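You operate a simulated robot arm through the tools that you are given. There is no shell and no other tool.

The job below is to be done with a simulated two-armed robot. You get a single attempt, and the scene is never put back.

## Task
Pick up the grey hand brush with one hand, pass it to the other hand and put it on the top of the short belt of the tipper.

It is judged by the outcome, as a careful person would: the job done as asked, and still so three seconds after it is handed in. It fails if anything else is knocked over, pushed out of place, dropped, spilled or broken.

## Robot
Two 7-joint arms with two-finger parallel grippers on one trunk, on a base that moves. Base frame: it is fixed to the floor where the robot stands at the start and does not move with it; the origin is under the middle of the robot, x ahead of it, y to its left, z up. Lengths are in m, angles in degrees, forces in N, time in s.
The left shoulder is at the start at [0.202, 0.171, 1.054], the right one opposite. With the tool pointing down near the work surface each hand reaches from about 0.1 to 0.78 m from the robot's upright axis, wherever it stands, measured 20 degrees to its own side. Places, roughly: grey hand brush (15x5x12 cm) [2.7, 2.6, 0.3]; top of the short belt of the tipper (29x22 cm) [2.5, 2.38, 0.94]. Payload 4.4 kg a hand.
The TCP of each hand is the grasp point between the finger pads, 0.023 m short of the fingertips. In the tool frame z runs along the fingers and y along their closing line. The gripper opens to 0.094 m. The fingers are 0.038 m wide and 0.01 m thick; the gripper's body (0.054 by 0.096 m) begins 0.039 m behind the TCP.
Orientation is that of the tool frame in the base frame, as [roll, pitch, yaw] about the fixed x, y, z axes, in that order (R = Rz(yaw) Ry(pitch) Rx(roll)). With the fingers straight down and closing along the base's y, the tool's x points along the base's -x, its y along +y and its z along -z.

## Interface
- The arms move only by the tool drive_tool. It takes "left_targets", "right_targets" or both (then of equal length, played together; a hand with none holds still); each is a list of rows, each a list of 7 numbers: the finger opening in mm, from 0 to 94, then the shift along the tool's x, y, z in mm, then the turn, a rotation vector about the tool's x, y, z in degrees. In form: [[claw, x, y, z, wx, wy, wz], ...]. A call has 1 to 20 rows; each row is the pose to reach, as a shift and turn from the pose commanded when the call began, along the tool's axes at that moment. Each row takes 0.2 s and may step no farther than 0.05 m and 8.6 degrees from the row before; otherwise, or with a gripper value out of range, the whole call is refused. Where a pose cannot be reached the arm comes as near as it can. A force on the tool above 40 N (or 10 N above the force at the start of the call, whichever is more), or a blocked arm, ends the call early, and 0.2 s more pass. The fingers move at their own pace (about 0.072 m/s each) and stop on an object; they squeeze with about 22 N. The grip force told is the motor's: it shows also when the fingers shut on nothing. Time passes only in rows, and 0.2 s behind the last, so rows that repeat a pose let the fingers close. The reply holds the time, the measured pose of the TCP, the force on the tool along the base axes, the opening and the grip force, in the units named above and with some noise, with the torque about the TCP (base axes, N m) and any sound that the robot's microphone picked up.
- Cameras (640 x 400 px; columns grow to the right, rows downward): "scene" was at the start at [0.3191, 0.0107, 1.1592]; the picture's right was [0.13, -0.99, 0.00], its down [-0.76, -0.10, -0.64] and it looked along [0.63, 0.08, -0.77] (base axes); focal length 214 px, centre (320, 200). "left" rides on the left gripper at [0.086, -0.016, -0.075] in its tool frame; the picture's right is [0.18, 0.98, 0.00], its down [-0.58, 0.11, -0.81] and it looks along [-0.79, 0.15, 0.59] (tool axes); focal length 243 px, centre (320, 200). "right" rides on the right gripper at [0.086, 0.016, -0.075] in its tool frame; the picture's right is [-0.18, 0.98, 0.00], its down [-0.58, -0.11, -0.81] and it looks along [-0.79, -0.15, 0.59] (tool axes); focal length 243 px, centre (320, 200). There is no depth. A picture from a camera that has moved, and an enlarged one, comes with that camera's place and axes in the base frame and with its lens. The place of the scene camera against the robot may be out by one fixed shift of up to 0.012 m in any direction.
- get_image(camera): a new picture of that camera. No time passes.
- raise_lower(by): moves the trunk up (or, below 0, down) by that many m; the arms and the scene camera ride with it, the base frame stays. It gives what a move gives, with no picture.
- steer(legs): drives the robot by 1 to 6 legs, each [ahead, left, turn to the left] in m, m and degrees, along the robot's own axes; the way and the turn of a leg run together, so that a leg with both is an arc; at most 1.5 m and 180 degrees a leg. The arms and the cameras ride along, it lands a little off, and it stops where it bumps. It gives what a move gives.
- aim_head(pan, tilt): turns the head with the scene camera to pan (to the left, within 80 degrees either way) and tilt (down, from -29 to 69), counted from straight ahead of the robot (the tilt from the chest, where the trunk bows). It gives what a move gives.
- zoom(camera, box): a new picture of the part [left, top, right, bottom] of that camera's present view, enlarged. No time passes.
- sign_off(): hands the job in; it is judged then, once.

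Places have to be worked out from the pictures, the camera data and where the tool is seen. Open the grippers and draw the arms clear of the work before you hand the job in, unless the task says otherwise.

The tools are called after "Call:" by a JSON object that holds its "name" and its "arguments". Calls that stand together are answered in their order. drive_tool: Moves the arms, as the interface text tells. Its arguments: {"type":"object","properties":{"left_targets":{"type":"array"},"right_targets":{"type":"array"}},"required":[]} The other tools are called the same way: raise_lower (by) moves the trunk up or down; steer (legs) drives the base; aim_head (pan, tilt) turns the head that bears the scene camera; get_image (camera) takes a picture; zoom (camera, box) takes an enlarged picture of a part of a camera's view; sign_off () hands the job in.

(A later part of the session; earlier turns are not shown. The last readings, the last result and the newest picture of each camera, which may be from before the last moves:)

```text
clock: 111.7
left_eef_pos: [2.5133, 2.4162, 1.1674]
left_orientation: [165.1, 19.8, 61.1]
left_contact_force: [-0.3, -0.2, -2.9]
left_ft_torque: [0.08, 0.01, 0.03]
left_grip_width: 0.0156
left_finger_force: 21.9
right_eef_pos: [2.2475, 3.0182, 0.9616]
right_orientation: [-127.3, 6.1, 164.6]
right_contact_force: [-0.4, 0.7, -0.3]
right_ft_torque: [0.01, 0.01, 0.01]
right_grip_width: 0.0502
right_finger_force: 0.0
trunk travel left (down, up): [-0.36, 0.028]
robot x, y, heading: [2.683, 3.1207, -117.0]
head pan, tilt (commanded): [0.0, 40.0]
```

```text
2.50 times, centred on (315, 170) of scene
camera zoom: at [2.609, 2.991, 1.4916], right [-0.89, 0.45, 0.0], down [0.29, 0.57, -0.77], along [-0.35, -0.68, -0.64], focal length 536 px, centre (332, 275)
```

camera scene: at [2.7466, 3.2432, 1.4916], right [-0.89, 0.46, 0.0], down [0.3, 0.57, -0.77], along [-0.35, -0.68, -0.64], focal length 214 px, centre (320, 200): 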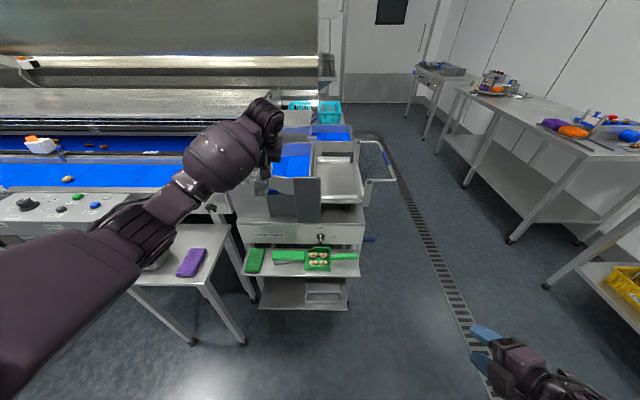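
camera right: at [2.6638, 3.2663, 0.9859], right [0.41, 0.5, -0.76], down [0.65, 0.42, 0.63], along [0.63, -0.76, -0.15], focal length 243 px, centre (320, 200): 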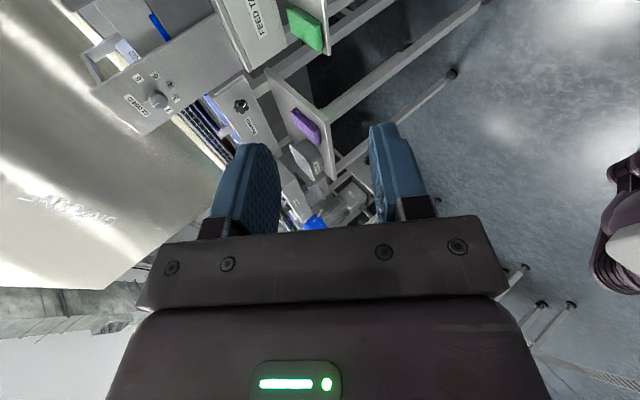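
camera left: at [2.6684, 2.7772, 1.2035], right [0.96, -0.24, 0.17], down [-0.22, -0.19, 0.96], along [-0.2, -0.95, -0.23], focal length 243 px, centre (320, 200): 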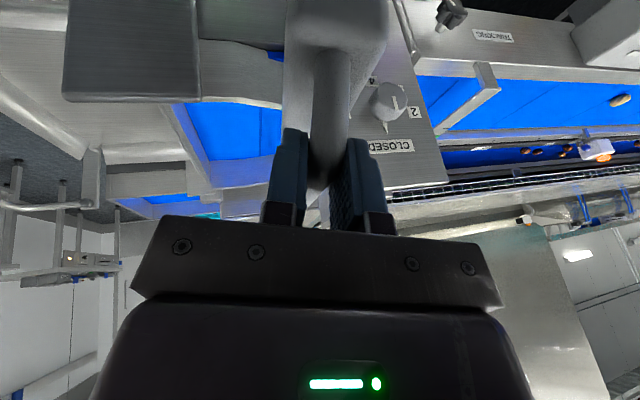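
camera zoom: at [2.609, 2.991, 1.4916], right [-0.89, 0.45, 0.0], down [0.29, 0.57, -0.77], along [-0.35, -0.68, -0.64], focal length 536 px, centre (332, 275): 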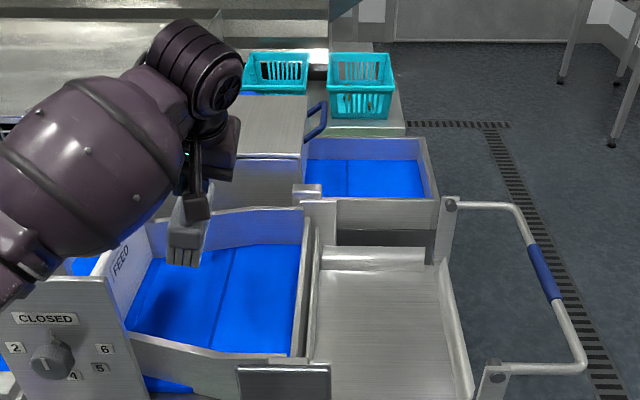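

The brush is above the middle of the belt (centre a≈3.289, b≈1.027). I lower the left arm 60 mm straight down first and check clearances.

Call:
{"name": "drive_tool", "arguments": {"left_targets": [[0, 5, -4, 14, 0, 0, 0], [0, 10, -7, 27, 0, 0, 0], [0, 15, -11, 41, 0, 0, 0], [0, 20, -15, 54, 0, 0, 0], [0, 20, -15, 54, 0, 0, 0]]}}

Call:
{"name": "zoom", "arguments": {"camera": "scene", "box": [230, 90, 400, 250]}}

Call:
{"name": "get_image", "arguments": {"camera": "left"}}

```text
clock: 112.9
left_eef_pos: [2.5135, 2.4157, 1.1082]
left_orientation: [165.2, 19.9, 61.1]
left_contact_force: [0.2, -0.4, -2.1]
left_ft_torque: [0.08, 0.0, -0.02]
left_grip_width: 0.0158
left_finger_force: 21.9
right_eef_pos: [2.249, 3.0188, 0.9623]
right_orientation: [-127.2, 6.0, 164.6]
right_contact_force: [-0.7, -0.6, -0.6]
right_ft_torque: [-0.02, 0.05, -0.02]
right_grip_width: 0.0501
right_finger_force: 0.1
trunk travel left (down, up): [-0.36, 0.028]
robot x, y, heading: [2.6831, 3.1165, -117.2]
head pan, tilt (commanded): [0.0, 40.0]
```

```text
2.50 times, centred on (315, 170) of scene
camera zoom: at [2.6099, 2.9925, 1.4918], right [-0.89, 0.45, 0.0], down [0.29, 0.57, -0.77], along [-0.35, -0.68, -0.64], focal length 536 px, centre (332, 275)
```

zoom: 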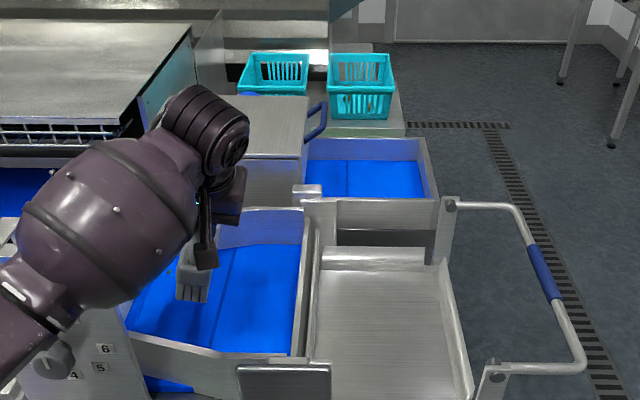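

```text
taken
camera left: at [2.533, 2.5247, 1.1429], right [0.96, -0.23, 0.17], down [-0.22, -0.19, 0.96], along [-0.19, -0.95, -0.23], focal length 243 px, centre (320, 200)
```

left: 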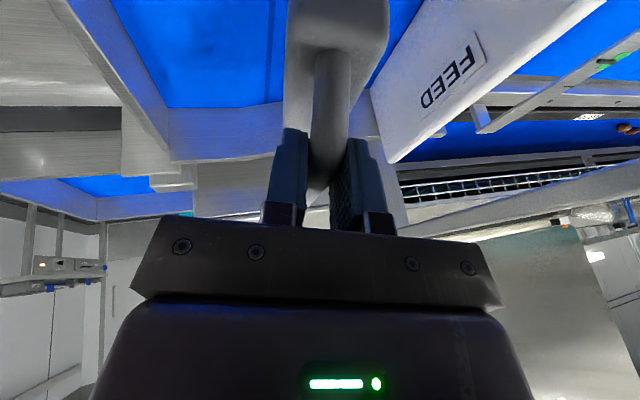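

No contact yet; brush bottom at z≈0.99. I use the right hand's camera as a side view of the left forearm over the panel before lowering further.

Call:
{"name": "get_image", "arguments": {"camera": "right"}}

```text
taken
camera right: at [2.1807, 3.1079, 0.9856], right [0.41, 0.5, -0.76], down [0.65, 0.42, 0.63], along [0.63, -0.76, -0.15], focal length 243 px, centre (320, 200)
```

right: 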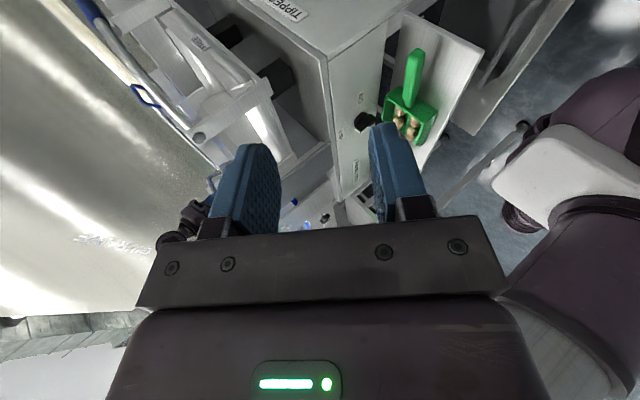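

Call:
{"name": "zoom", "arguments": {"camera": "right", "box": [140, 130, 380, 250]}}

```text
2.67 times, centred on (260, 190) of right
camera zoom: at [2.1807, 3.1079, 0.9856], right [0.41, 0.5, -0.76], down [0.65, 0.42, 0.63], along [0.63, -0.76, -0.15], focal length 647 px, centre (480, 227)
```

zoom: 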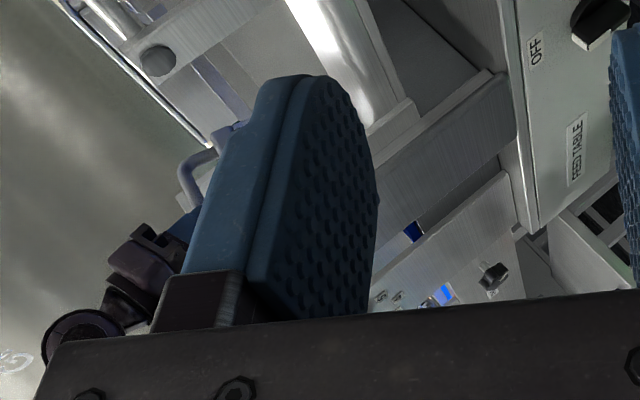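

Geometry says the forearm crosses the panel plane at b≈0.98–1.0, well to the right of the panel (b≥1.09) and above the column, so lowering is safe. I lower another 38 mm.

Call:
{"name": "drive_tool", "arguments": {"left_targets": [[0, 4, -3, 11, 0, 0, 0], [0, 9, -6, 23, 0, 0, 0], [0, 13, -9, 35, 0, 0, 0], [0, 13, -9, 35, 0, 0, 0]]}}

Call:
{"name": "zoom", "arguments": {"camera": "scene", "box": [260, 130, 360, 230]}}

Call:
{"name": "zoom", "arguments": {"camera": "left", "box": [180, 0, 480, 220]}}

```text
clock: 114.1
left_eef_pos: [2.5059, 2.4253, 1.0975]
left_orientation: [165.3, 22.6, 60.2]
left_contact_force: [0.0, -0.2, -0.8]
left_ft_torque: [0.07, 0.0, 0.0]
left_grip_width: 0.0157
left_finger_force: 21.1
right_eef_pos: [2.2506, 3.0284, 0.9618]
right_orientation: [-126.8, 6.1, 164.7]
right_contact_force: [-0.1, -0.4, 0.0]
right_ft_torque: [0.01, 0.03, 0.01]
right_grip_width: 0.0501
right_finger_force: 0.1
trunk travel left (down, up): [-0.36, 0.028]
robot x, y, heading: [2.6832, 3.1215, -116.9]
head pan, tilt (commanded): [0.0, 40.0]
stopped in row 4 (left hand): the arm was blocked; the commanded pose is now the measured one
```

```text
4.00 times, centred on (310, 180) of scene
camera zoom: at [2.6132, 3.007, 1.4919], right [-0.89, 0.45, 0.0], down [0.29, 0.57, -0.77], along [-0.35, -0.69, -0.64], focal length 858 px, centre (360, 280)
```

zoom: 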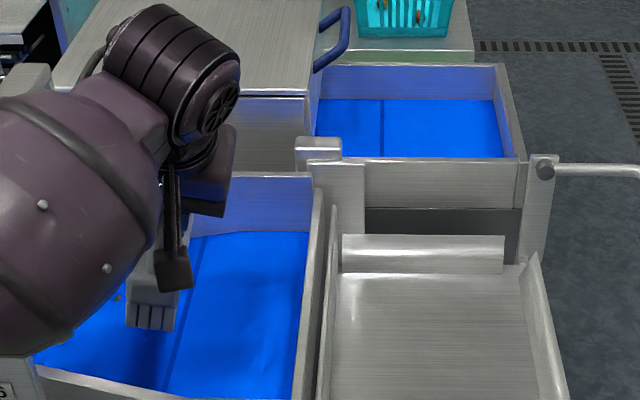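

```text
1.82 times, centred on (330, 110) of left
camera zoom: at [2.5282, 2.5352, 1.128], right [0.96, -0.24, 0.16], down [-0.2, -0.15, 0.97], along [-0.21, -0.96, -0.19], focal length 441 px, centre (302, 364)
```

zoom: 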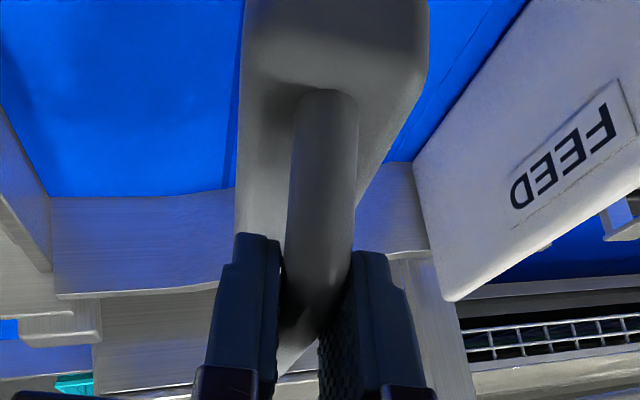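

The arm was blocked (the wrist feels nothing, but the torso got pushed back slightly), so my forearm touched something, probably the panel. I raise the hand 25 mm at once to relieve it.

Call:
{"name": "drive_tool", "arguments": {"left_targets": [[0, -5, 3, -11, 0, 0, 0], [0, -9, 6, -23, 0, 0, 0], [0, -9, 6, -23, 0, 0, 0]]}}

Call:
{"name": "aim_head", "arguments": {"pan": 25, "tilt": 45}}

Call:
{"name": "get_image", "arguments": {"camera": "scene"}}

```text
clock: 114.9
left_eef_pos: [2.5074, 2.4137, 1.1111]
left_orientation: [165.1, 21.5, 60.6]
left_contact_force: [0.5, 0.1, -2.4]
left_ft_torque: [0.09, -0.02, -0.02]
left_grip_width: 0.0158
left_finger_force: 22.2
right_eef_pos: [2.2487, 3.019, 0.9607]
right_orientation: [-127.2, 6.0, 164.6]
right_contact_force: [0.3, -0.5, -0.2]
right_ft_torque: [-0.02, 0.02, -0.01]
right_grip_width: 0.0501
right_finger_force: 0.1
trunk travel left (down, up): [-0.36, 0.028]
robot x, y, heading: [2.6825, 3.1187, -117.2]
head pan, tilt (commanded): [0.0, 40.0]
```

```text
clock: 115.8
left_eef_pos: [2.5071, 2.4145, 1.1136]
left_orientation: [165.3, 21.6, 60.5]
left_contact_force: [1.5, 0.7, -1.7]
left_ft_torque: [0.04, 0.01, 0.02]
left_grip_width: 0.0158
left_finger_force: 22.0
right_eef_pos: [2.249, 3.0193, 0.961]
right_orientation: [-127.2, 6.0, 164.7]
right_contact_force: [0.8, -0.2, -0.2]
right_ft_torque: [0.03, 0.0, 0.05]
right_grip_width: 0.0497
right_finger_force: 0.0
trunk travel left (down, up): [-0.36, 0.028]
robot x, y, heading: [2.6837, 3.1189, -117.0]
head pan, tilt (commanded): [25.0, 45.0]
```

```text
taken
camera scene: at [2.6456, 2.9874, 1.4845], right [-1.0, 0.04, 0.0], down [0.03, 0.71, -0.71], along [-0.03, -0.71, -0.71], focal length 214 px, centre (320, 200)
```

scene: 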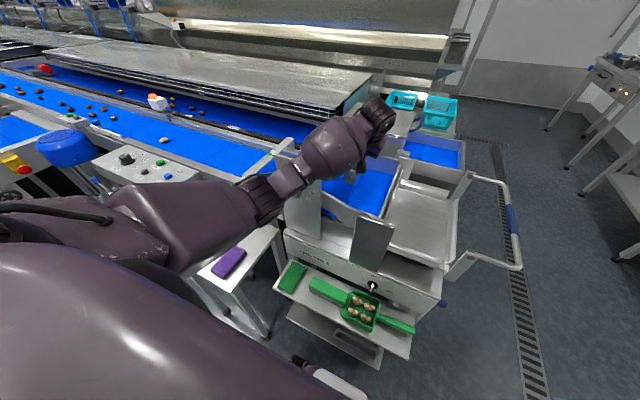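

Call:
{"name": "zoom", "arguments": {"camera": "scene", "box": [220, 90, 420, 240]}}

```text
2.67 times, centred on (320, 165) of scene
camera zoom: at [2.6456, 2.9874, 1.4845], right [-1.0, 0.04, 0.0], down [0.03, 0.71, -0.71], along [-0.03, -0.71, -0.71], focal length 572 px, centre (320, 293)
```

zoom: 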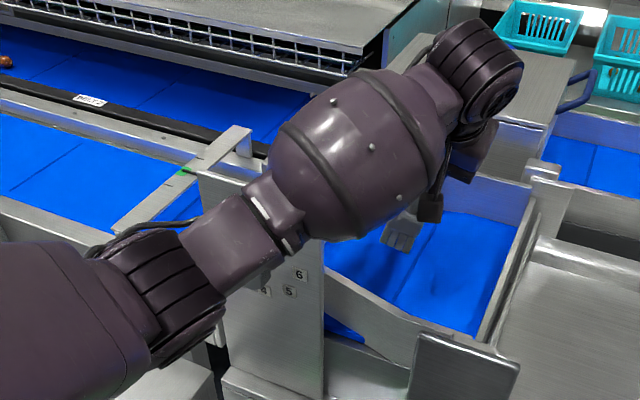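

The forearm's neck lies right over the gauge panel top (z≈1.14). Extending the arm more should straighten the elbow away from the panel, so I raise the hand clear, back the base 7 cm and stretch the arm forward 7 cm instead.

Call:
{"name": "drive_tool", "arguments": {"left_targets": [[0, -6, 4, -18, 0, 0, 0], [0, -13, 9, -36, 0, 0, 0], [0, -20, 14, -54, 0, 0, 0], [0, -20, 14, -54, 0, 0, 0]]}}

Call:
{"name": "get_image", "arguments": {"camera": "left"}}

```text
clock: 116.8
left_eef_pos: [2.5073, 2.4153, 1.1732]
left_orientation: [165.3, 21.6, 60.5]
left_contact_force: [-1.2, 0.1, -1.8]
left_ft_torque: [0.04, -0.01, 0.0]
left_grip_width: 0.0161
left_finger_force: 22.2
right_eef_pos: [2.2485, 3.0186, 0.9611]
right_orientation: [-127.2, 6.0, 164.7]
right_contact_force: [0.1, 0.2, -0.4]
right_ft_torque: [-0.04, 0.0, 0.01]
right_grip_width: 0.0498
right_finger_force: 0.1
trunk travel left (down, up): [-0.36, 0.028]
robot x, y, heading: [2.6836, 3.1186, -117.2]
head pan, tilt (commanded): [25.0, 45.0]
```

```text
taken
camera left: at [2.5288, 2.5252, 1.205], right [0.96, -0.24, 0.16], down [-0.21, -0.16, 0.96], along [-0.2, -0.96, -0.2], focal length 243 px, centre (320, 200)
```

left: 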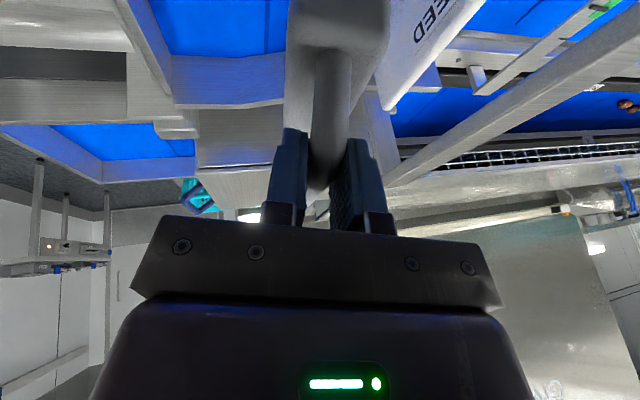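

Brush still firmly held. I back the base 7 cm and then extend the left arm 7 cm forward.

Call:
{"name": "steer", "arguments": {"legs": [[-0.07, 0, 0]]}}

Call:
{"name": "drive_tool", "arguments": {"left_targets": [[0, -22, -1, 9, 0, -0.6, 0], [0, -43, -3, 17, 0, -1.2, 0], [0, -65, -4, 26, 0, -1.7, 0], [0, -65, -4, 26, 0, -1.7, 0]]}}

Call:
{"name": "get_image", "arguments": {"camera": "scene"}}

Call:
{"name": "zoom", "arguments": {"camera": "scene", "box": [220, 90, 420, 240]}}

```text
clock: 117.8
left_eef_pos: [2.5422, 2.48, 1.1738]
left_orientation: [165.4, 21.8, 60.6]
left_contact_force: [-0.2, 0.6, -0.9]
left_ft_torque: [0.07, 0.0, 0.0]
left_grip_width: 0.0157
left_finger_force: 22.2
right_eef_pos: [2.281, 3.0825, 0.9624]
right_orientation: [-127.2, 6.1, 164.7]
right_contact_force: [0.4, -0.3, 0.2]
right_ft_torque: [-0.01, -0.01, 0.04]
right_grip_width: 0.05
right_finger_force: 0.0
trunk travel left (down, up): [-0.36, 0.028]
robot x, y, heading: [2.7175, 3.1833, -117.0]
head pan, tilt (commanded): [25.0, 45.0]
```

```text
clock: 118.8
left_eef_pos: [2.5088, 2.4162, 1.172]
left_orientation: [165.1, 23.3, 60.1]
left_contact_force: [0.4, 0.9, -1.0]
left_ft_torque: [0.07, 0.02, 0.01]
left_grip_width: 0.0159
left_finger_force: 21.5
right_eef_pos: [2.2813, 3.0817, 0.9615]
right_orientation: [-127.2, 6.0, 164.7]
right_contact_force: [-0.2, -0.3, -0.4]
right_ft_torque: [0.0, -0.04, -0.03]
right_grip_width: 0.0501
right_finger_force: 0.0
trunk travel left (down, up): [-0.36, 0.028]
robot x, y, heading: [2.7133, 3.1801, -116.9]
head pan, tilt (commanded): [25.0, 45.0]
```

```text
taken
camera scene: at [2.6783, 3.0504, 1.4845], right [-1.0, 0.03, 0.0], down [0.02, 0.71, -0.71], along [-0.02, -0.71, -0.71], focal length 214 px, centre (320, 200)
```

scene: 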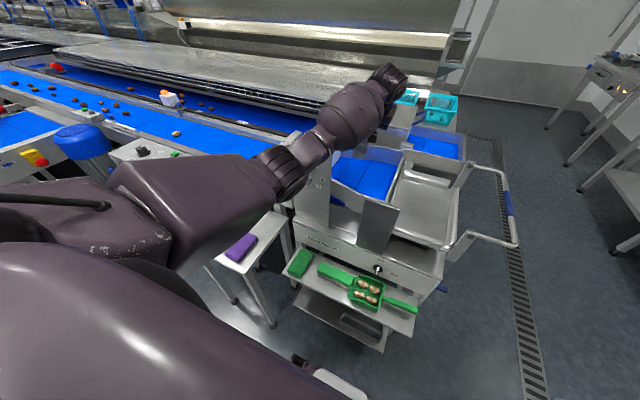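

```text
2.67 times, centred on (320, 165) of scene
camera zoom: at [2.6783, 3.0504, 1.4845], right [-1.0, 0.03, 0.0], down [0.02, 0.71, -0.71], along [-0.02, -0.71, -0.71], focal length 572 px, centre (320, 293)
```

zoom: 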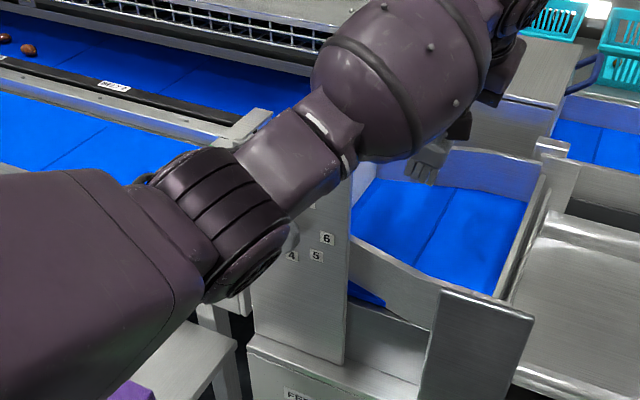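

The extended reach (0.77 m) works. To keep the forearm clear of the panel I'll come in with the robot standing ~16 cm further right and the arm reaching correspondingly left: back out first, shift, then re-enter.

Call:
{"name": "steer", "arguments": {"legs": [[-0.36, 0.013, 0], [0, -0.16, 0]]}}

Call:
{"name": "drive_tool", "arguments": {"left_targets": [[0, 2, 39, 10, 0, 0.8, 0], [0, 4, 78, 19, 0, 1.7, 0], [0, 6, 116, 29, 0, 2.5, 0], [0, 8, 155, 38, 0, 3.3, 0], [0, 8, 155, 38, 0, 3.3, 0]]}}

Call:
{"name": "get_image", "arguments": {"camera": "scene"}}

```text
clock: 122.7
left_eef_pos: [2.5424, 2.7998, 1.1709]
left_orientation: [165.2, 23.3, 60.3]
left_contact_force: [-0.5, 0.1, -1.8]
left_ft_torque: [0.09, 0.0, -0.02]
left_grip_width: 0.0158
left_finger_force: 22.2
right_eef_pos: [2.3135, 3.4652, 0.9605]
right_orientation: [-127.2, 6.0, 164.8]
right_contact_force: [-0.9, 0.7, 0.3]
right_ft_torque: [0.03, 0.01, -0.01]
right_grip_width: 0.05
right_finger_force: 0.1
trunk travel left (down, up): [-0.36, 0.028]
robot x, y, heading: [2.7453, 3.5632, -116.8]
head pan, tilt (commanded): [25.0, 45.0]
```

```text
clock: 123.9
left_eef_pos: [2.6818, 2.7289, 1.1692]
left_orientation: [165.4, 20.1, 61.1]
left_contact_force: [0.9, -0.3, -2.0]
left_ft_torque: [0.06, -0.03, -0.02]
left_grip_width: 0.0158
left_finger_force: 22.4
right_eef_pos: [2.3119, 3.4633, 0.9616]
right_orientation: [-127.2, 6.1, 164.7]
right_contact_force: [-0.4, -1.0, -0.3]
right_ft_torque: [0.02, 0.03, 0.0]
right_grip_width: 0.0501
right_finger_force: 0.0
trunk travel left (down, up): [-0.36, 0.028]
robot x, y, heading: [2.7455, 3.5656, -116.8]
head pan, tilt (commanded): [25.0, 45.0]
```

```text
taken
camera scene: at [2.7092, 3.434, 1.4845], right [-1.0, 0.03, 0.0], down [0.02, 0.71, -0.71], along [-0.02, -0.71, -0.71], focal length 214 px, centre (320, 200)
```

scene: 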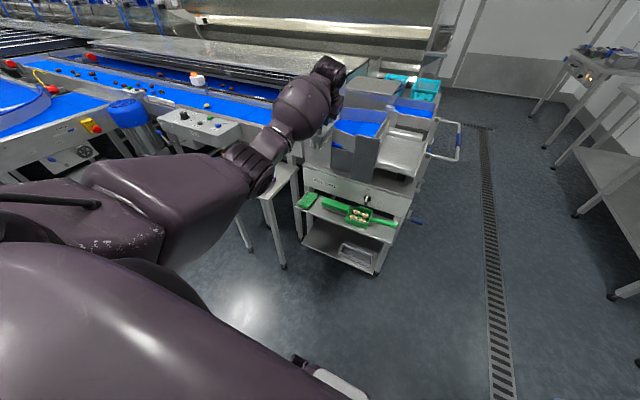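

In this stance I can rehearse the lowering here in front of the panel, where it is free, to see whether the arm reaches z≈1.05 and where the forearm goes.

Call:
{"name": "drive_tool", "arguments": {"left_targets": [[0, 8, -6, 21, 0, 0, 0], [0, 16, -11, 42, 0, 0, 0], [0, 24, -17, 63, 0, 0, 0], [0, 32, -23, 84, 0, 0, 0], [0, 39, -28, 104, 0, 0, 0], [0, 39, -28, 104, 0, 0, 0]]}}

Call:
{"name": "get_image", "arguments": {"camera": "scene"}}

Call:
{"name": "zoom", "arguments": {"camera": "scene", "box": [200, 40, 400, 190]}}

```text
clock: 125.3
left_eef_pos: [2.6833, 2.7272, 1.0555]
left_orientation: [165.4, 20.1, 61.2]
left_contact_force: [0.1, 0.1, -2.3]
left_ft_torque: [0.06, 0.03, 0.02]
left_grip_width: 0.016
left_finger_force: 22.1
right_eef_pos: [2.3127, 3.4642, 0.9624]
right_orientation: [-127.3, 6.0, 164.8]
right_contact_force: [-0.2, 0.3, 0.4]
right_ft_torque: [0.01, -0.01, -0.01]
right_grip_width: 0.0502
right_finger_force: 0.1
trunk travel left (down, up): [-0.36, 0.028]
robot x, y, heading: [2.752, 3.5637, -116.7]
head pan, tilt (commanded): [25.0, 45.0]
```

```text
taken
camera scene: at [2.7099, 3.4338, 1.4845], right [-1.0, 0.03, 0.0], down [0.02, 0.71, -0.71], along [-0.02, -0.71, -0.71], focal length 214 px, centre (320, 200)
```

scene: 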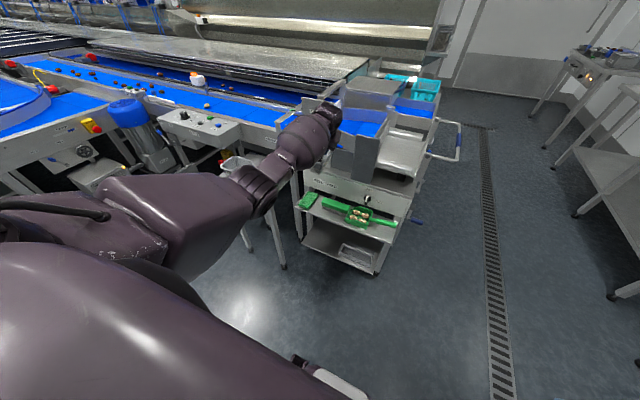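

```text
2.67 times, centred on (300, 115) of scene
camera zoom: at [2.7099, 3.4338, 1.4845], right [-1.0, 0.03, 0.0], down [0.02, 0.71, -0.71], along [-0.02, -0.71, -0.71], focal length 572 px, centre (373, 427)
```

zoom: 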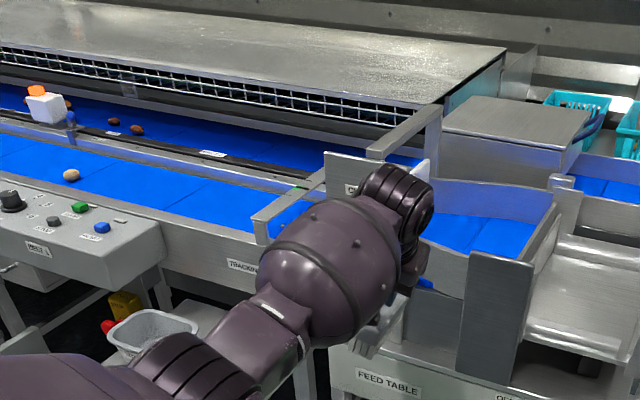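

In this stance the hand reaches the placing height freely, and projected to the belt the forearm would run at b≈0.98, about 5 cm clear of the panel. I raise back to z≈1.17 and then re-enter.

Call:
{"name": "drive_tool", "arguments": {"left_targets": [[0, -8, 6, -21, 0, 0, 0], [0, -16, 11, -42, 0, 0, 0], [0, -24, 17, -63, 0, 0, 0], [0, -32, 23, -84, 0, 0, 0], [0, -39, 28, -104, 0, 0, 0], [0, -39, 28, -104, 0, 0, 0]]}}

Call:
{"name": "steer", "arguments": {"legs": [[0.22, -0.006, 0]]}}

Call:
{"name": "aim_head", "arguments": {"pan": 15, "tilt": 40}}

Call:
{"name": "get_image", "arguments": {"camera": "scene"}}

Call:
{"name": "zoom", "arguments": {"camera": "left", "box": [60, 0, 640, 300]}}

```text
clock: 126.7
left_eef_pos: [2.6848, 2.7275, 1.1719]
left_orientation: [165.4, 20.1, 61.2]
left_contact_force: [0.3, -0.5, -2.5]
left_ft_torque: [0.05, -0.01, 0.01]
left_grip_width: 0.0161
left_finger_force: 22.1
right_eef_pos: [2.3138, 3.4635, 0.9616]
right_orientation: [-127.1, 6.0, 164.7]
right_contact_force: [-0.2, 0.4, -0.2]
right_ft_torque: [0.03, -0.02, -0.01]
right_grip_width: 0.0502
right_finger_force: 0.1
trunk travel left (down, up): [-0.36, 0.028]
robot x, y, heading: [2.7469, 3.5638, -116.6]
head pan, tilt (commanded): [25.0, 45.0]
```

```text
clock: 128.4
left_eef_pos: [2.5851, 2.5359, 1.1702]
left_orientation: [165.4, 20.1, 61.5]
left_contact_force: [-0.7, -0.6, -0.6]
left_ft_torque: [0.07, -0.02, -0.01]
left_grip_width: 0.0158
left_finger_force: 21.7
right_eef_pos: [2.2097, 3.2712, 0.9608]
right_orientation: [-127.3, 5.9, 165.0]
right_contact_force: [0.3, -0.9, -1.0]
right_ft_torque: [-0.01, 0.01, -0.01]
right_grip_width: 0.0497
right_finger_force: 0.1
trunk travel left (down, up): [-0.36, 0.028]
robot x, y, heading: [2.6474, 3.3751, -116.5]
head pan, tilt (commanded): [25.0, 45.0]
```

```text
clock: 129.1
left_eef_pos: [2.5854, 2.5368, 1.1718]
left_orientation: [165.4, 20.1, 61.4]
left_contact_force: [0.2, -0.1, -1.8]
left_ft_torque: [0.07, 0.02, -0.03]
left_grip_width: 0.0156
left_finger_force: 22.2
right_eef_pos: [2.2108, 3.2707, 0.9616]
right_orientation: [-127.1, 6.0, 164.9]
right_contact_force: [-0.6, 0.8, 0.1]
right_ft_torque: [0.02, 0.01, -0.01]
right_grip_width: 0.05
right_finger_force: 0.2
trunk travel left (down, up): [-0.36, 0.028]
robot x, y, heading: [2.6441, 3.3717, -116.5]
head pan, tilt (commanded): [15.0, 40.0]
```

```text
taken
camera scene: at [2.593, 3.2409, 1.4918], right [-0.98, 0.2, 0.0], down [0.13, 0.63, -0.77], along [-0.15, -0.75, -0.64], focal length 214 px, centre (320, 200)
```

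scene: 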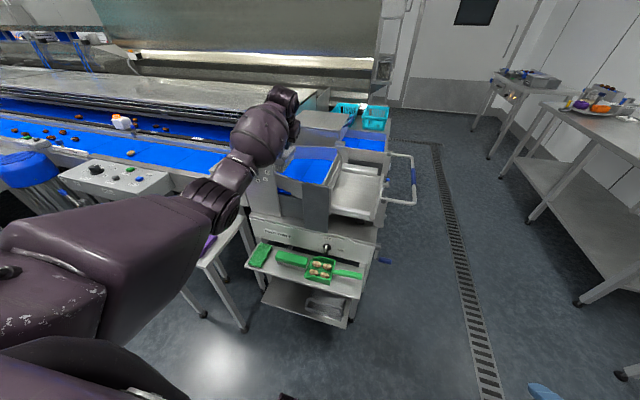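

```text
1.10 times, centred on (350, 150) of left
camera zoom: at [2.6051, 2.6458, 1.2057], right [0.96, -0.23, 0.17], down [-0.21, -0.19, 0.96], along [-0.19, -0.95, -0.23], focal length 268 px, centre (287, 255)
```

zoom: 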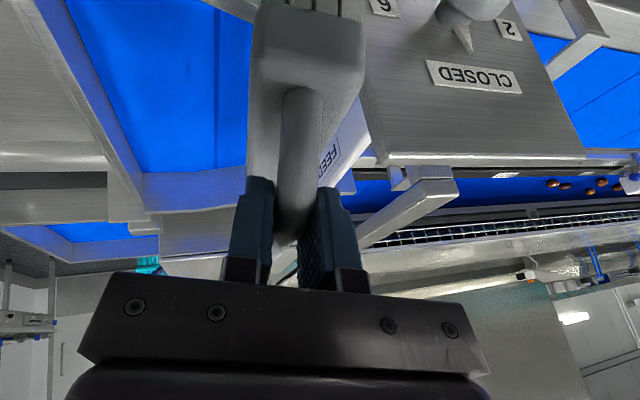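

On line: brush at b≈1.03, panel corner measured at (a 3.478, b 1.087, z 1.137). I drive the remaining 0.134 m forward.

Call:
{"name": "steer", "arguments": {"legs": [[0.134, -0.006, 0]]}}

Call:
{"name": "get_image", "arguments": {"camera": "scene"}}

Call:
{"name": "zoom", "arguments": {"camera": "scene", "box": [190, 80, 390, 230]}}

```text
clock: 130.4
left_eef_pos: [2.5204, 2.4177, 1.1701]
left_orientation: [165.4, 20.0, 61.3]
left_contact_force: [0.2, -0.5, -1.7]
left_ft_torque: [0.09, -0.01, 0.01]
left_grip_width: 0.0156
left_finger_force: 21.8
right_eef_pos: [2.1442, 3.1533, 0.9614]
right_orientation: [-127.3, 6.2, 165.2]
right_contact_force: [-0.5, -0.7, -1.0]
right_ft_torque: [0.01, -0.05, 0.05]
right_grip_width: 0.0498
right_finger_force: 0.1
trunk travel left (down, up): [-0.36, 0.028]
robot x, y, heading: [2.5787, 3.2569, -116.6]
head pan, tilt (commanded): [15.0, 40.0]
```

```text
taken
camera scene: at [2.5265, 3.1214, 1.4916], right [-0.98, 0.2, 0.0], down [0.13, 0.63, -0.77], along [-0.15, -0.75, -0.64], focal length 214 px, centre (320, 200)
```

scene: 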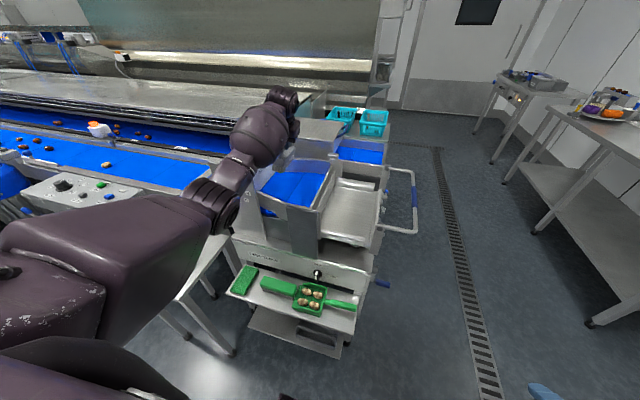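

```text
2.67 times, centred on (290, 155) of scene
camera zoom: at [2.5265, 3.1214, 1.4916], right [-0.98, 0.2, 0.0], down [0.13, 0.63, -0.77], along [-0.15, -0.75, -0.64], focal length 572 px, centre (400, 320)
```

zoom: 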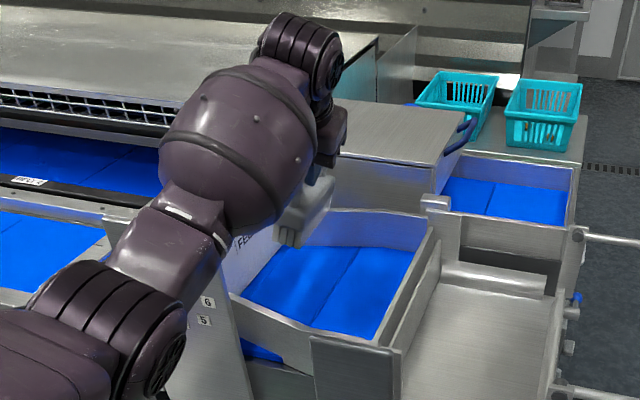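

In position (brush centre a≈3.293, b≈1.032). I lower 80 mm with the arm, as rehearsed.

Call:
{"name": "drive_tool", "arguments": {"left_targets": [[0, 7, -5, 18, 0, 0, 0], [0, 14, -10, 36, 0, 0, 0], [0, 20, -15, 54, 0, 0, 0], [0, 27, -19, 72, 0, 0, 0], [0, 27, -19, 72, 0, 0, 0]]}}

Call:
{"name": "zoom", "arguments": {"camera": "scene", "box": [190, 80, 390, 230]}}

Call:
{"name": "zoom", "arguments": {"camera": "left", "box": [60, 0, 640, 300]}}

```text
clock: 131.6
left_eef_pos: [2.5226, 2.4166, 1.0912]
left_orientation: [165.4, 20.1, 61.5]
left_contact_force: [0.1, 0.7, -1.4]
left_ft_torque: [0.06, 0.0, -0.01]
left_grip_width: 0.0157
left_finger_force: 22.1
right_eef_pos: [2.1439, 3.1547, 0.9621]
right_orientation: [-127.3, 6.0, 165.2]
right_contact_force: [-0.2, 0.2, 0.3]
right_ft_torque: [0.0, -0.01, 0.04]
right_grip_width: 0.05
right_finger_force: 0.0
trunk travel left (down, up): [-0.36, 0.028]
robot x, y, heading: [2.5789, 3.255, -116.6]
head pan, tilt (commanded): [15.0, 40.0]
```

```text
2.67 times, centred on (290, 155) of scene
camera zoom: at [2.5273, 3.1231, 1.4918], right [-0.98, 0.2, 0.0], down [0.13, 0.63, -0.77], along [-0.15, -0.75, -0.64], focal length 572 px, centre (400, 320)
```

zoom: 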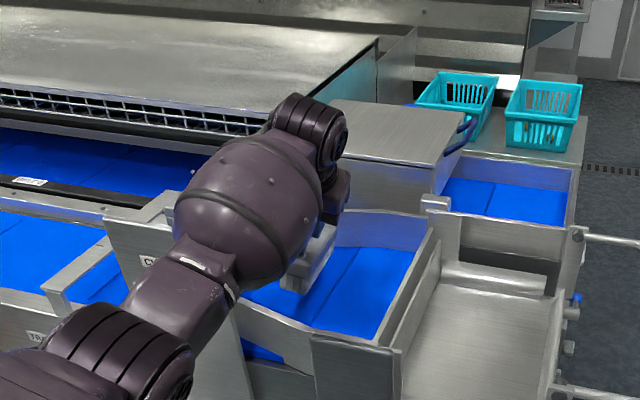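

```text
1.10 times, centred on (350, 150) of left
camera zoom: at [2.5406, 2.5261, 1.1257], right [0.96, -0.23, 0.17], down [-0.21, -0.19, 0.96], along [-0.19, -0.95, -0.23], focal length 268 px, centre (287, 255)
```

zoom: 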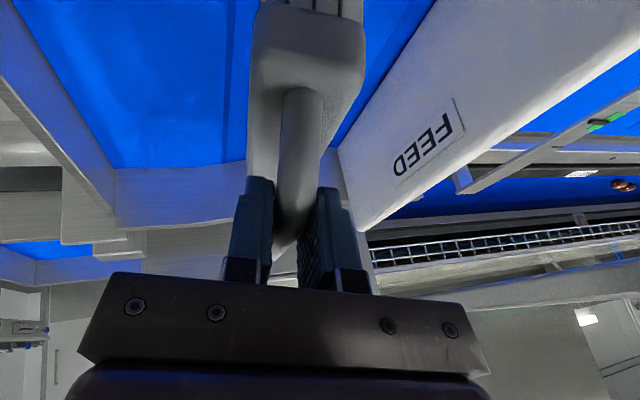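

Reached z=1.091 with no contact. I lower 20 mm more.

Call:
{"name": "drive_tool", "arguments": {"left_targets": [[0, 3, -2, 9, 0, 0, 0], [0, 7, -5, 18, 0, 0, 0], [0, 7, -5, 18, 0, 0, 0]]}}

Call:
{"name": "zoom", "arguments": {"camera": "scene", "box": [190, 80, 390, 230]}}

```text
clock: 132.4
left_eef_pos: [2.5195, 2.4181, 1.0711]
left_orientation: [165.4, 20.1, 61.4]
left_contact_force: [0.1, 0.2, -1.6]
left_ft_torque: [0.09, -0.03, -0.01]
left_grip_width: 0.0156
left_finger_force: 22.5
right_eef_pos: [2.1451, 3.1539, 0.9621]
right_orientation: [-127.3, 6.0, 165.1]
right_contact_force: [0.4, -0.8, 0.1]
right_ft_torque: [0.01, -0.02, -0.01]
right_grip_width: 0.0501
right_finger_force: 0.0
trunk travel left (down, up): [-0.36, 0.028]
robot x, y, heading: [2.5792, 3.253, -116.8]
head pan, tilt (commanded): [15.0, 40.0]
```

```text
2.67 times, centred on (290, 155) of scene
camera zoom: at [2.5274, 3.1229, 1.4918], right [-0.98, 0.2, 0.0], down [0.13, 0.63, -0.77], along [-0.15, -0.75, -0.64], focal length 572 px, centre (400, 320)
```

zoom: 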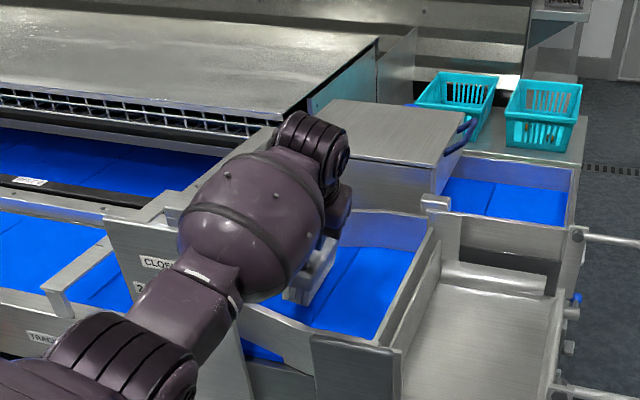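

Still free at z=1.071; contact with the belt is expected near z≈1.054. I lower in 6 mm steps watching the force.

Call:
{"name": "drive_tool", "arguments": {"left_targets": [[0, 2, -1, 5, 0, 0, 0], [0, 4, -3, 11, 0, 0, 0], [0, 4, -3, 11, 0, 0, 0]]}}

Call:
{"name": "zoom", "arguments": {"camera": "left", "box": [60, 0, 640, 300]}}

```text
clock: 133.2
left_eef_pos: [2.5203, 2.4174, 1.0605]
left_orientation: [165.5, 20.0, 61.3]
left_contact_force: [-0.7, 0.3, -0.9]
left_ft_torque: [0.06, 0.01, 0.0]
left_grip_width: 0.016
left_finger_force: 22.1
right_eef_pos: [2.1455, 3.1538, 0.9613]
right_orientation: [-127.2, 6.0, 165.2]
right_contact_force: [0.0, 0.0, 0.1]
right_ft_torque: [-0.03, 0.0, 0.02]
right_grip_width: 0.05
right_finger_force: 0.1
trunk travel left (down, up): [-0.36, 0.028]
robot x, y, heading: [2.5811, 3.2527, -116.7]
head pan, tilt (commanded): [15.0, 40.0]
```

```text
1.10 times, centred on (350, 150) of left
camera zoom: at [2.5393, 2.5271, 1.0944], right [0.96, -0.23, 0.17], down [-0.21, -0.19, 0.96], along [-0.19, -0.95, -0.23], focal length 268 px, centre (287, 255)
```

zoom: 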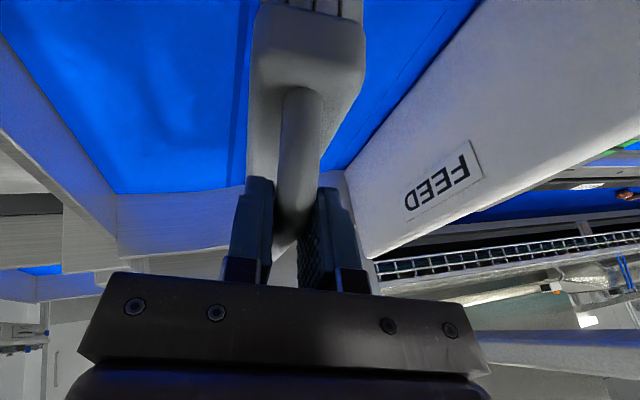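

No contact yet at 1.0605. I continue another 8 mm in small steps.

Call:
{"name": "drive_tool", "arguments": {"left_targets": [[0, 1, -1, 4, 0, 0, 0], [0, 3, -2, 7, 0, 0, 0], [0, 3, -2, 7, 0, 0, 0]]}}

Call:
{"name": "zoom", "arguments": {"camera": "scene", "box": [260, 140, 340, 200]}}

```text
clock: 134.0
left_eef_pos: [2.5201, 2.4203, 1.0538]
left_orientation: [165.3, 20.2, 61.4]
left_contact_force: [0.8, 4.1, 9.7]
left_ft_torque: [-0.49, 0.27, 0.0]
left_grip_width: 0.0157
left_finger_force: 21.9
right_eef_pos: [2.1445, 3.154, 0.9625]
right_orientation: [-127.2, 6.0, 165.1]
right_contact_force: [-0.5, -0.6, -0.4]
right_ft_torque: [-0.01, 0.01, 0.0]
right_grip_width: 0.0498
right_finger_force: 0.1
trunk travel left (down, up): [-0.36, 0.028]
robot x, y, heading: [2.5786, 3.2563, -116.5]
head pan, tilt (commanded): [15.0, 40.0]
```

```text
6.67 times, centred on (300, 170) of scene
camera zoom: at [2.5277, 3.1248, 1.492], right [-0.98, 0.2, 0.0], down [0.13, 0.63, -0.77], along [-0.15, -0.75, -0.64], focal length 1430 px, centre (453, 400)
```

zoom: 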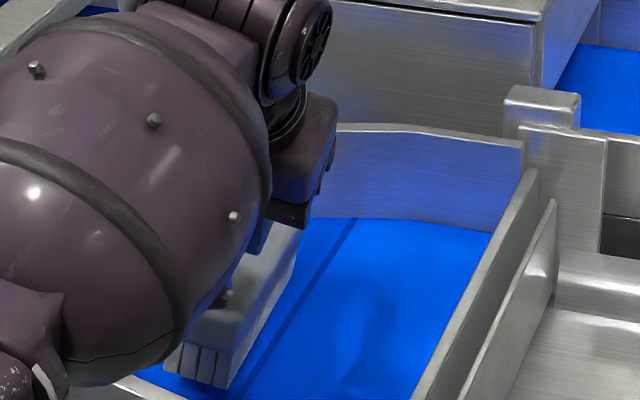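

The bristles touch the belt (about 10 N up at z=1.054, as predicted), first at the far end of the brush. I tilt the hand 2° to bring the near end down so the brush sits flat.

Call:
{"name": "drive_tool", "arguments": {"left_targets": [[0, 0, 0, 0, 0, -1, 0], [0, 0, 0, 0, 0, -2, 0], [0, 0, 0, 0, 0, -2, 0]]}}

```text
clock: 134.8
left_eef_pos: [2.5196, 2.4202, 1.05]
left_orientation: [165.3, 21.8, 60.9]
left_contact_force: [-0.2, 0.3, -1.7]
left_ft_torque: [0.08, -0.02, -0.02]
left_grip_width: 0.0159
left_finger_force: 22.1
right_eef_pos: [2.1449, 3.1539, 0.9612]
right_orientation: [-127.2, 5.9, 165.1]
right_contact_force: [-1.5, 1.4, -0.7]
right_ft_torque: [0.0, -0.02, 0.01]
right_grip_width: 0.0498
right_finger_force: 0.1
trunk travel left (down, up): [-0.36, 0.028]
robot x, y, heading: [2.579, 3.2548, -116.7]
head pan, tilt (commanded): [15.0, 40.0]
```

That lifted it just clear (z=1.050, no force). I lower in 2 mm steps and read the torque for flatness.

Call:
{"name": "drive_tool", "arguments": {"left_targets": [[0, 1, 0, 2, 0, 0, 0], [0, 1, -1, 3, 0, 0, 0]]}}

```text
clock: 135.4
left_eef_pos: [2.5193, 2.4205, 1.0497]
left_orientation: [165.2, 22.0, 60.9]
left_contact_force: [1.8, 1.3, 3.3]
left_ft_torque: [-0.32, 0.06, 0.1]
left_grip_width: 0.0159
left_finger_force: 22.2
right_eef_pos: [2.1448, 3.1533, 0.9618]
right_orientation: [-127.2, 6.0, 165.1]
right_contact_force: [0.1, -0.2, 0.4]
right_ft_torque: [-0.02, 0.01, 0.0]
right_grip_width: 0.05
right_finger_force: 0.1
trunk travel left (down, up): [-0.36, 0.028]
robot x, y, heading: [2.584, 3.2555, -116.5]
head pan, tilt (commanded): [15.0, 40.0]
```

Still the far end touching first (torque −0.32). I tilt 2° more and lower again.

Call:
{"name": "drive_tool", "arguments": {"left_targets": [[0, 0, 0, 0, 0, -1, 0], [0, 0, 0, 0, 0, -2, 0], [0, 1, -1, 2, 0, -2, 0], [0, 1, -1, 3, 0, -2, 0]]}}

Call:
{"name": "zoom", "arguments": {"camera": "scene", "box": [260, 140, 340, 200]}}

```text
clock: 136.4
left_eef_pos: [2.5193, 2.4195, 1.0468]
left_orientation: [165.0, 24.1, 60.4]
left_contact_force: [-1.1, 1.8, 0.7]
left_ft_torque: [-0.05, 0.06, -0.04]
left_grip_width: 0.0157
left_finger_force: 22.7
right_eef_pos: [2.144, 3.1555, 0.9614]
right_orientation: [-127.2, 6.1, 165.0]
right_contact_force: [0.5, 0.9, 0.7]
right_ft_torque: [-0.01, -0.01, -0.01]
right_grip_width: 0.05
right_finger_force: 0.1
trunk travel left (down, up): [-0.36, 0.028]
robot x, y, heading: [2.5839, 3.2554, -116.5]
head pan, tilt (commanded): [15.0, 40.0]
```

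```text
6.67 times, centred on (300, 170) of scene
camera zoom: at [2.5274, 3.1234, 1.4918], right [-0.98, 0.2, 0.0], down [0.13, 0.63, -0.77], along [-0.15, -0.75, -0.64], focal length 1430 px, centre (453, 400)
```

zoom: 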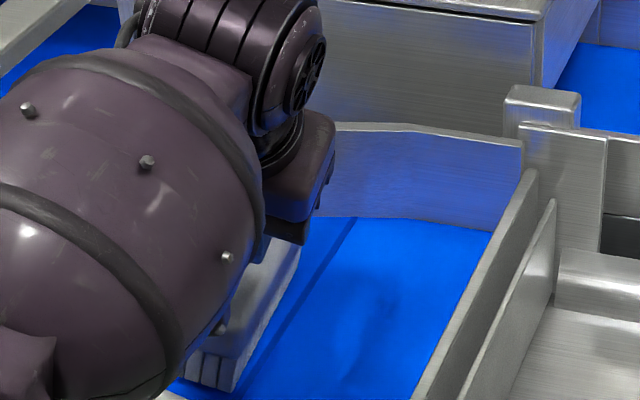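

Light contact with little torque now. I press 2 mm more to confirm it is flat.

Call:
{"name": "drive_tool", "arguments": {"left_targets": [[0, 1, 0, 2, 0, 0, 0], [0, 1, 0, 2, 0, 0, 0]]}}

```text
clock: 137.0
left_eef_pos: [2.5206, 2.42, 1.0455]
left_orientation: [165.0, 24.1, 60.3]
left_contact_force: [1.5, 3.4, 7.6]
left_ft_torque: [-0.52, 0.21, -0.07]
left_grip_width: 0.0157
left_finger_force: 21.5
right_eef_pos: [2.1447, 3.1535, 0.9619]
right_orientation: [-127.2, 6.0, 165.1]
right_contact_force: [1.0, -0.2, 0.3]
right_ft_torque: [0.0, 0.0, 0.0]
right_grip_width: 0.0502
right_finger_force: 0.0
trunk travel left (down, up): [-0.36, 0.028]
robot x, y, heading: [2.5755, 3.2546, -116.6]
head pan, tilt (commanded): [15.0, 40.0]
```

The contact is still centred near the far end, so the brush is tilted more than thought. I rotate 3° further and probe again.

Call:
{"name": "drive_tool", "arguments": {"left_targets": [[0, 0, 0, 0, 0, -1.5, 0], [0, 0, 0, 0, 0, -3, 0], [0, 1, -1, 2, 0, -3, 0], [0, 2, -1, 4, 0, -3, 0], [0, 2, -1, 4, 0, -3, 0]]}}

Call:
{"name": "get_image", "arguments": {"camera": "left"}}

```text
clock: 138.2
left_eef_pos: [2.5186, 2.4204, 1.0408]
left_orientation: [164.6, 27.2, 59.4]
left_contact_force: [-2.2, -5.6, 19.7]
left_ft_torque: [-0.07, -0.08, -0.03]
left_grip_width: 0.0158
left_finger_force: 22.1
right_eef_pos: [2.1456, 3.1548, 0.9615]
right_orientation: [-127.1, 6.0, 165.1]
right_contact_force: [-0.2, 0.4, 0.4]
right_ft_torque: [-0.01, -0.01, -0.02]
right_grip_width: 0.05
right_finger_force: 0.0
trunk travel left (down, up): [-0.36, 0.028]
robot x, y, heading: [2.5809, 3.2555, -116.4]
head pan, tilt (commanded): [15.0, 40.0]
```

```text
taken
camera left: at [2.5427, 2.5307, 1.0622], right [0.96, -0.24, 0.15], down [-0.17, -0.07, 0.98], along [-0.22, -0.97, -0.11], focal length 243 px, centre (320, 200)
```

left: 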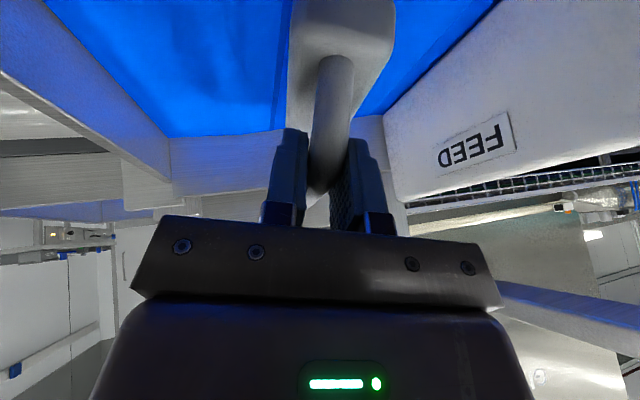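

Now it touches at the near end (20 N), so flat lies in between. I rotate back 1.5° and raise 3 mm, then read the forces.

Call:
{"name": "drive_tool", "arguments": {"left_targets": [[0, -1, 1, -3, 0, 0, 0], [0, -1, 1, -3, 0, 1.5, 0], [0, -1, 1, -3, 0, 1.5, 0]]}}

```text
clock: 139.0
left_eef_pos: [2.5212, 2.421, 1.0394]
left_orientation: [164.9, 25.2, 60.0]
left_contact_force: [0.7, 1.5, 3.5]
left_ft_torque: [-0.19, 0.11, 0.01]
left_grip_width: 0.0156
left_finger_force: 21.9
right_eef_pos: [2.145, 3.1536, 0.9606]
right_orientation: [-127.2, 6.0, 165.1]
right_contact_force: [-0.5, -0.3, -0.6]
right_ft_torque: [0.01, 0.0, -0.03]
right_grip_width: 0.0501
right_finger_force: 0.1
trunk travel left (down, up): [-0.36, 0.028]
robot x, y, heading: [2.5811, 3.2543, -116.6]
head pan, tilt (commanded): [15.0, 40.0]
```

The load is now spread between the brush's middle and far part with only ~5 N, i.e. it sits essentially flat on the belt. I open the left gripper gently.

Call:
{"name": "drive_tool", "arguments": {"left_targets": [[20, 0, 0, 0, 0, 0, 0], [28, 0, 0, 0, 0, 0, 0], [38, 0, 0, 0, 0, 0, 0], [50, 0, 0, 0, 0, 0, 0], [50, 0, 0, 0, 0, 0, 0]]}}

Call:
{"name": "get_image", "arguments": {"camera": "left"}}

Call:
{"name": "zoom", "arguments": {"camera": "scene", "box": [260, 140, 340, 200]}}

```text
clock: 140.2
left_eef_pos: [2.5196, 2.4188, 1.0407]
left_orientation: [164.9, 25.4, 59.9]
left_contact_force: [0.2, 0.2, -0.6]
left_ft_torque: [-0.02, 0.0, 0.02]
left_grip_width: 0.0501
left_finger_force: 0.0
right_eef_pos: [2.1445, 3.1526, 0.9615]
right_orientation: [-127.3, 6.0, 165.1]
right_contact_force: [0.4, -0.2, 0.5]
right_ft_torque: [-0.02, 0.0, 0.02]
right_grip_width: 0.0499
right_finger_force: 0.0
trunk travel left (down, up): [-0.36, 0.028]
robot x, y, heading: [2.5789, 3.2575, -116.3]
head pan, tilt (commanded): [15.0, 40.0]
```

```text
taken
camera left: at [2.5435, 2.5302, 1.0664], right [0.96, -0.24, 0.15], down [-0.18, -0.1, 0.98], along [-0.22, -0.97, -0.14], focal length 243 px, centre (320, 200)
```

left: 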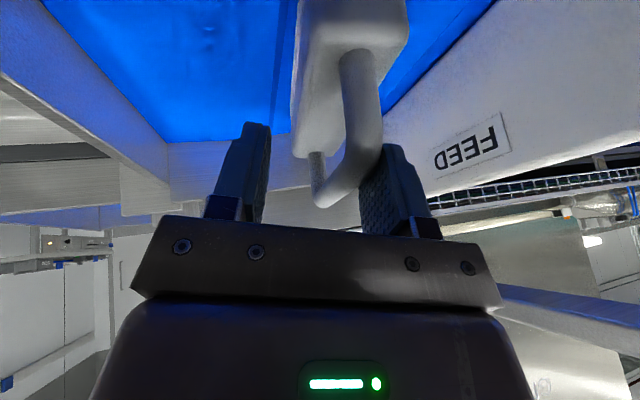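

```text
6.67 times, centred on (300, 170) of scene
camera zoom: at [2.5274, 3.123, 1.4918], right [-0.98, 0.2, 0.0], down [0.13, 0.63, -0.77], along [-0.15, -0.75, -0.64], focal length 1430 px, centre (453, 400)
```

zoom: 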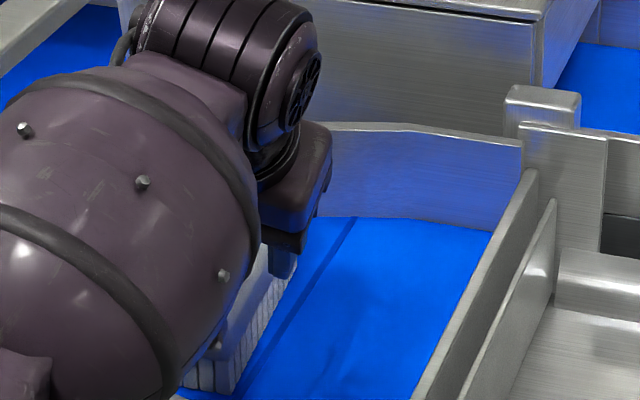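

The brush has settled upright by itself on the belt, with the bar now closer to one finger. I open wider first, then rise straight up so the fingers don't drag it.

Call:
{"name": "drive_tool", "arguments": {"left_targets": [[65, 0, 0, 0, 0, 0, 0], [80, 0, 0, 0, 0, 0, 0], [80, 0, 0, 0, 0, 0, 0], [80, -4, 2, -9, 0, 0, 0], [80, -9, 5, -17, 0, 0, 0], [80, -17, 9, -35, 0, 0, 0]]}}

Call:
{"name": "get_image", "arguments": {"camera": "left"}}

```text
clock: 141.6
left_eef_pos: [2.5206, 2.4205, 1.0823]
left_orientation: [164.8, 25.4, 59.9]
left_contact_force: [-0.6, 0.2, 0.3]
left_ft_torque: [-0.01, 0.0, -0.01]
left_grip_width: 0.08
left_finger_force: 0.1
right_eef_pos: [2.1448, 3.1534, 0.9608]
right_orientation: [-127.2, 6.0, 165.1]
right_contact_force: [0.3, -0.4, -1.1]
right_ft_torque: [-0.01, 0.0, 0.03]
right_grip_width: 0.0501
right_finger_force: 0.2
trunk travel left (down, up): [-0.36, 0.028]
robot x, y, heading: [2.5784, 3.2591, -116.6]
head pan, tilt (commanded): [15.0, 40.0]
```

```text
taken
camera left: at [2.5437, 2.5313, 1.1066], right [0.96, -0.24, 0.15], down [-0.18, -0.1, 0.98], along [-0.22, -0.97, -0.14], focal length 243 px, centre (320, 200)
```

left: 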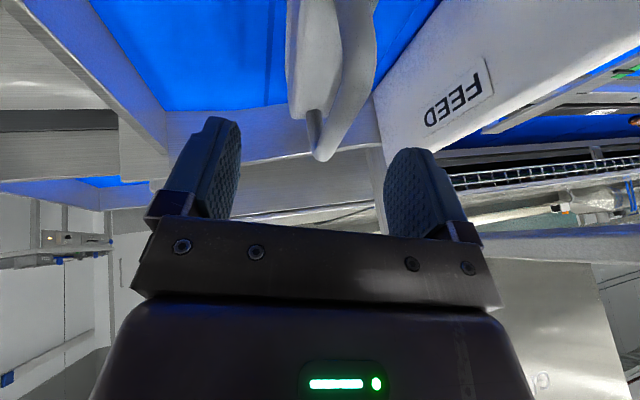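

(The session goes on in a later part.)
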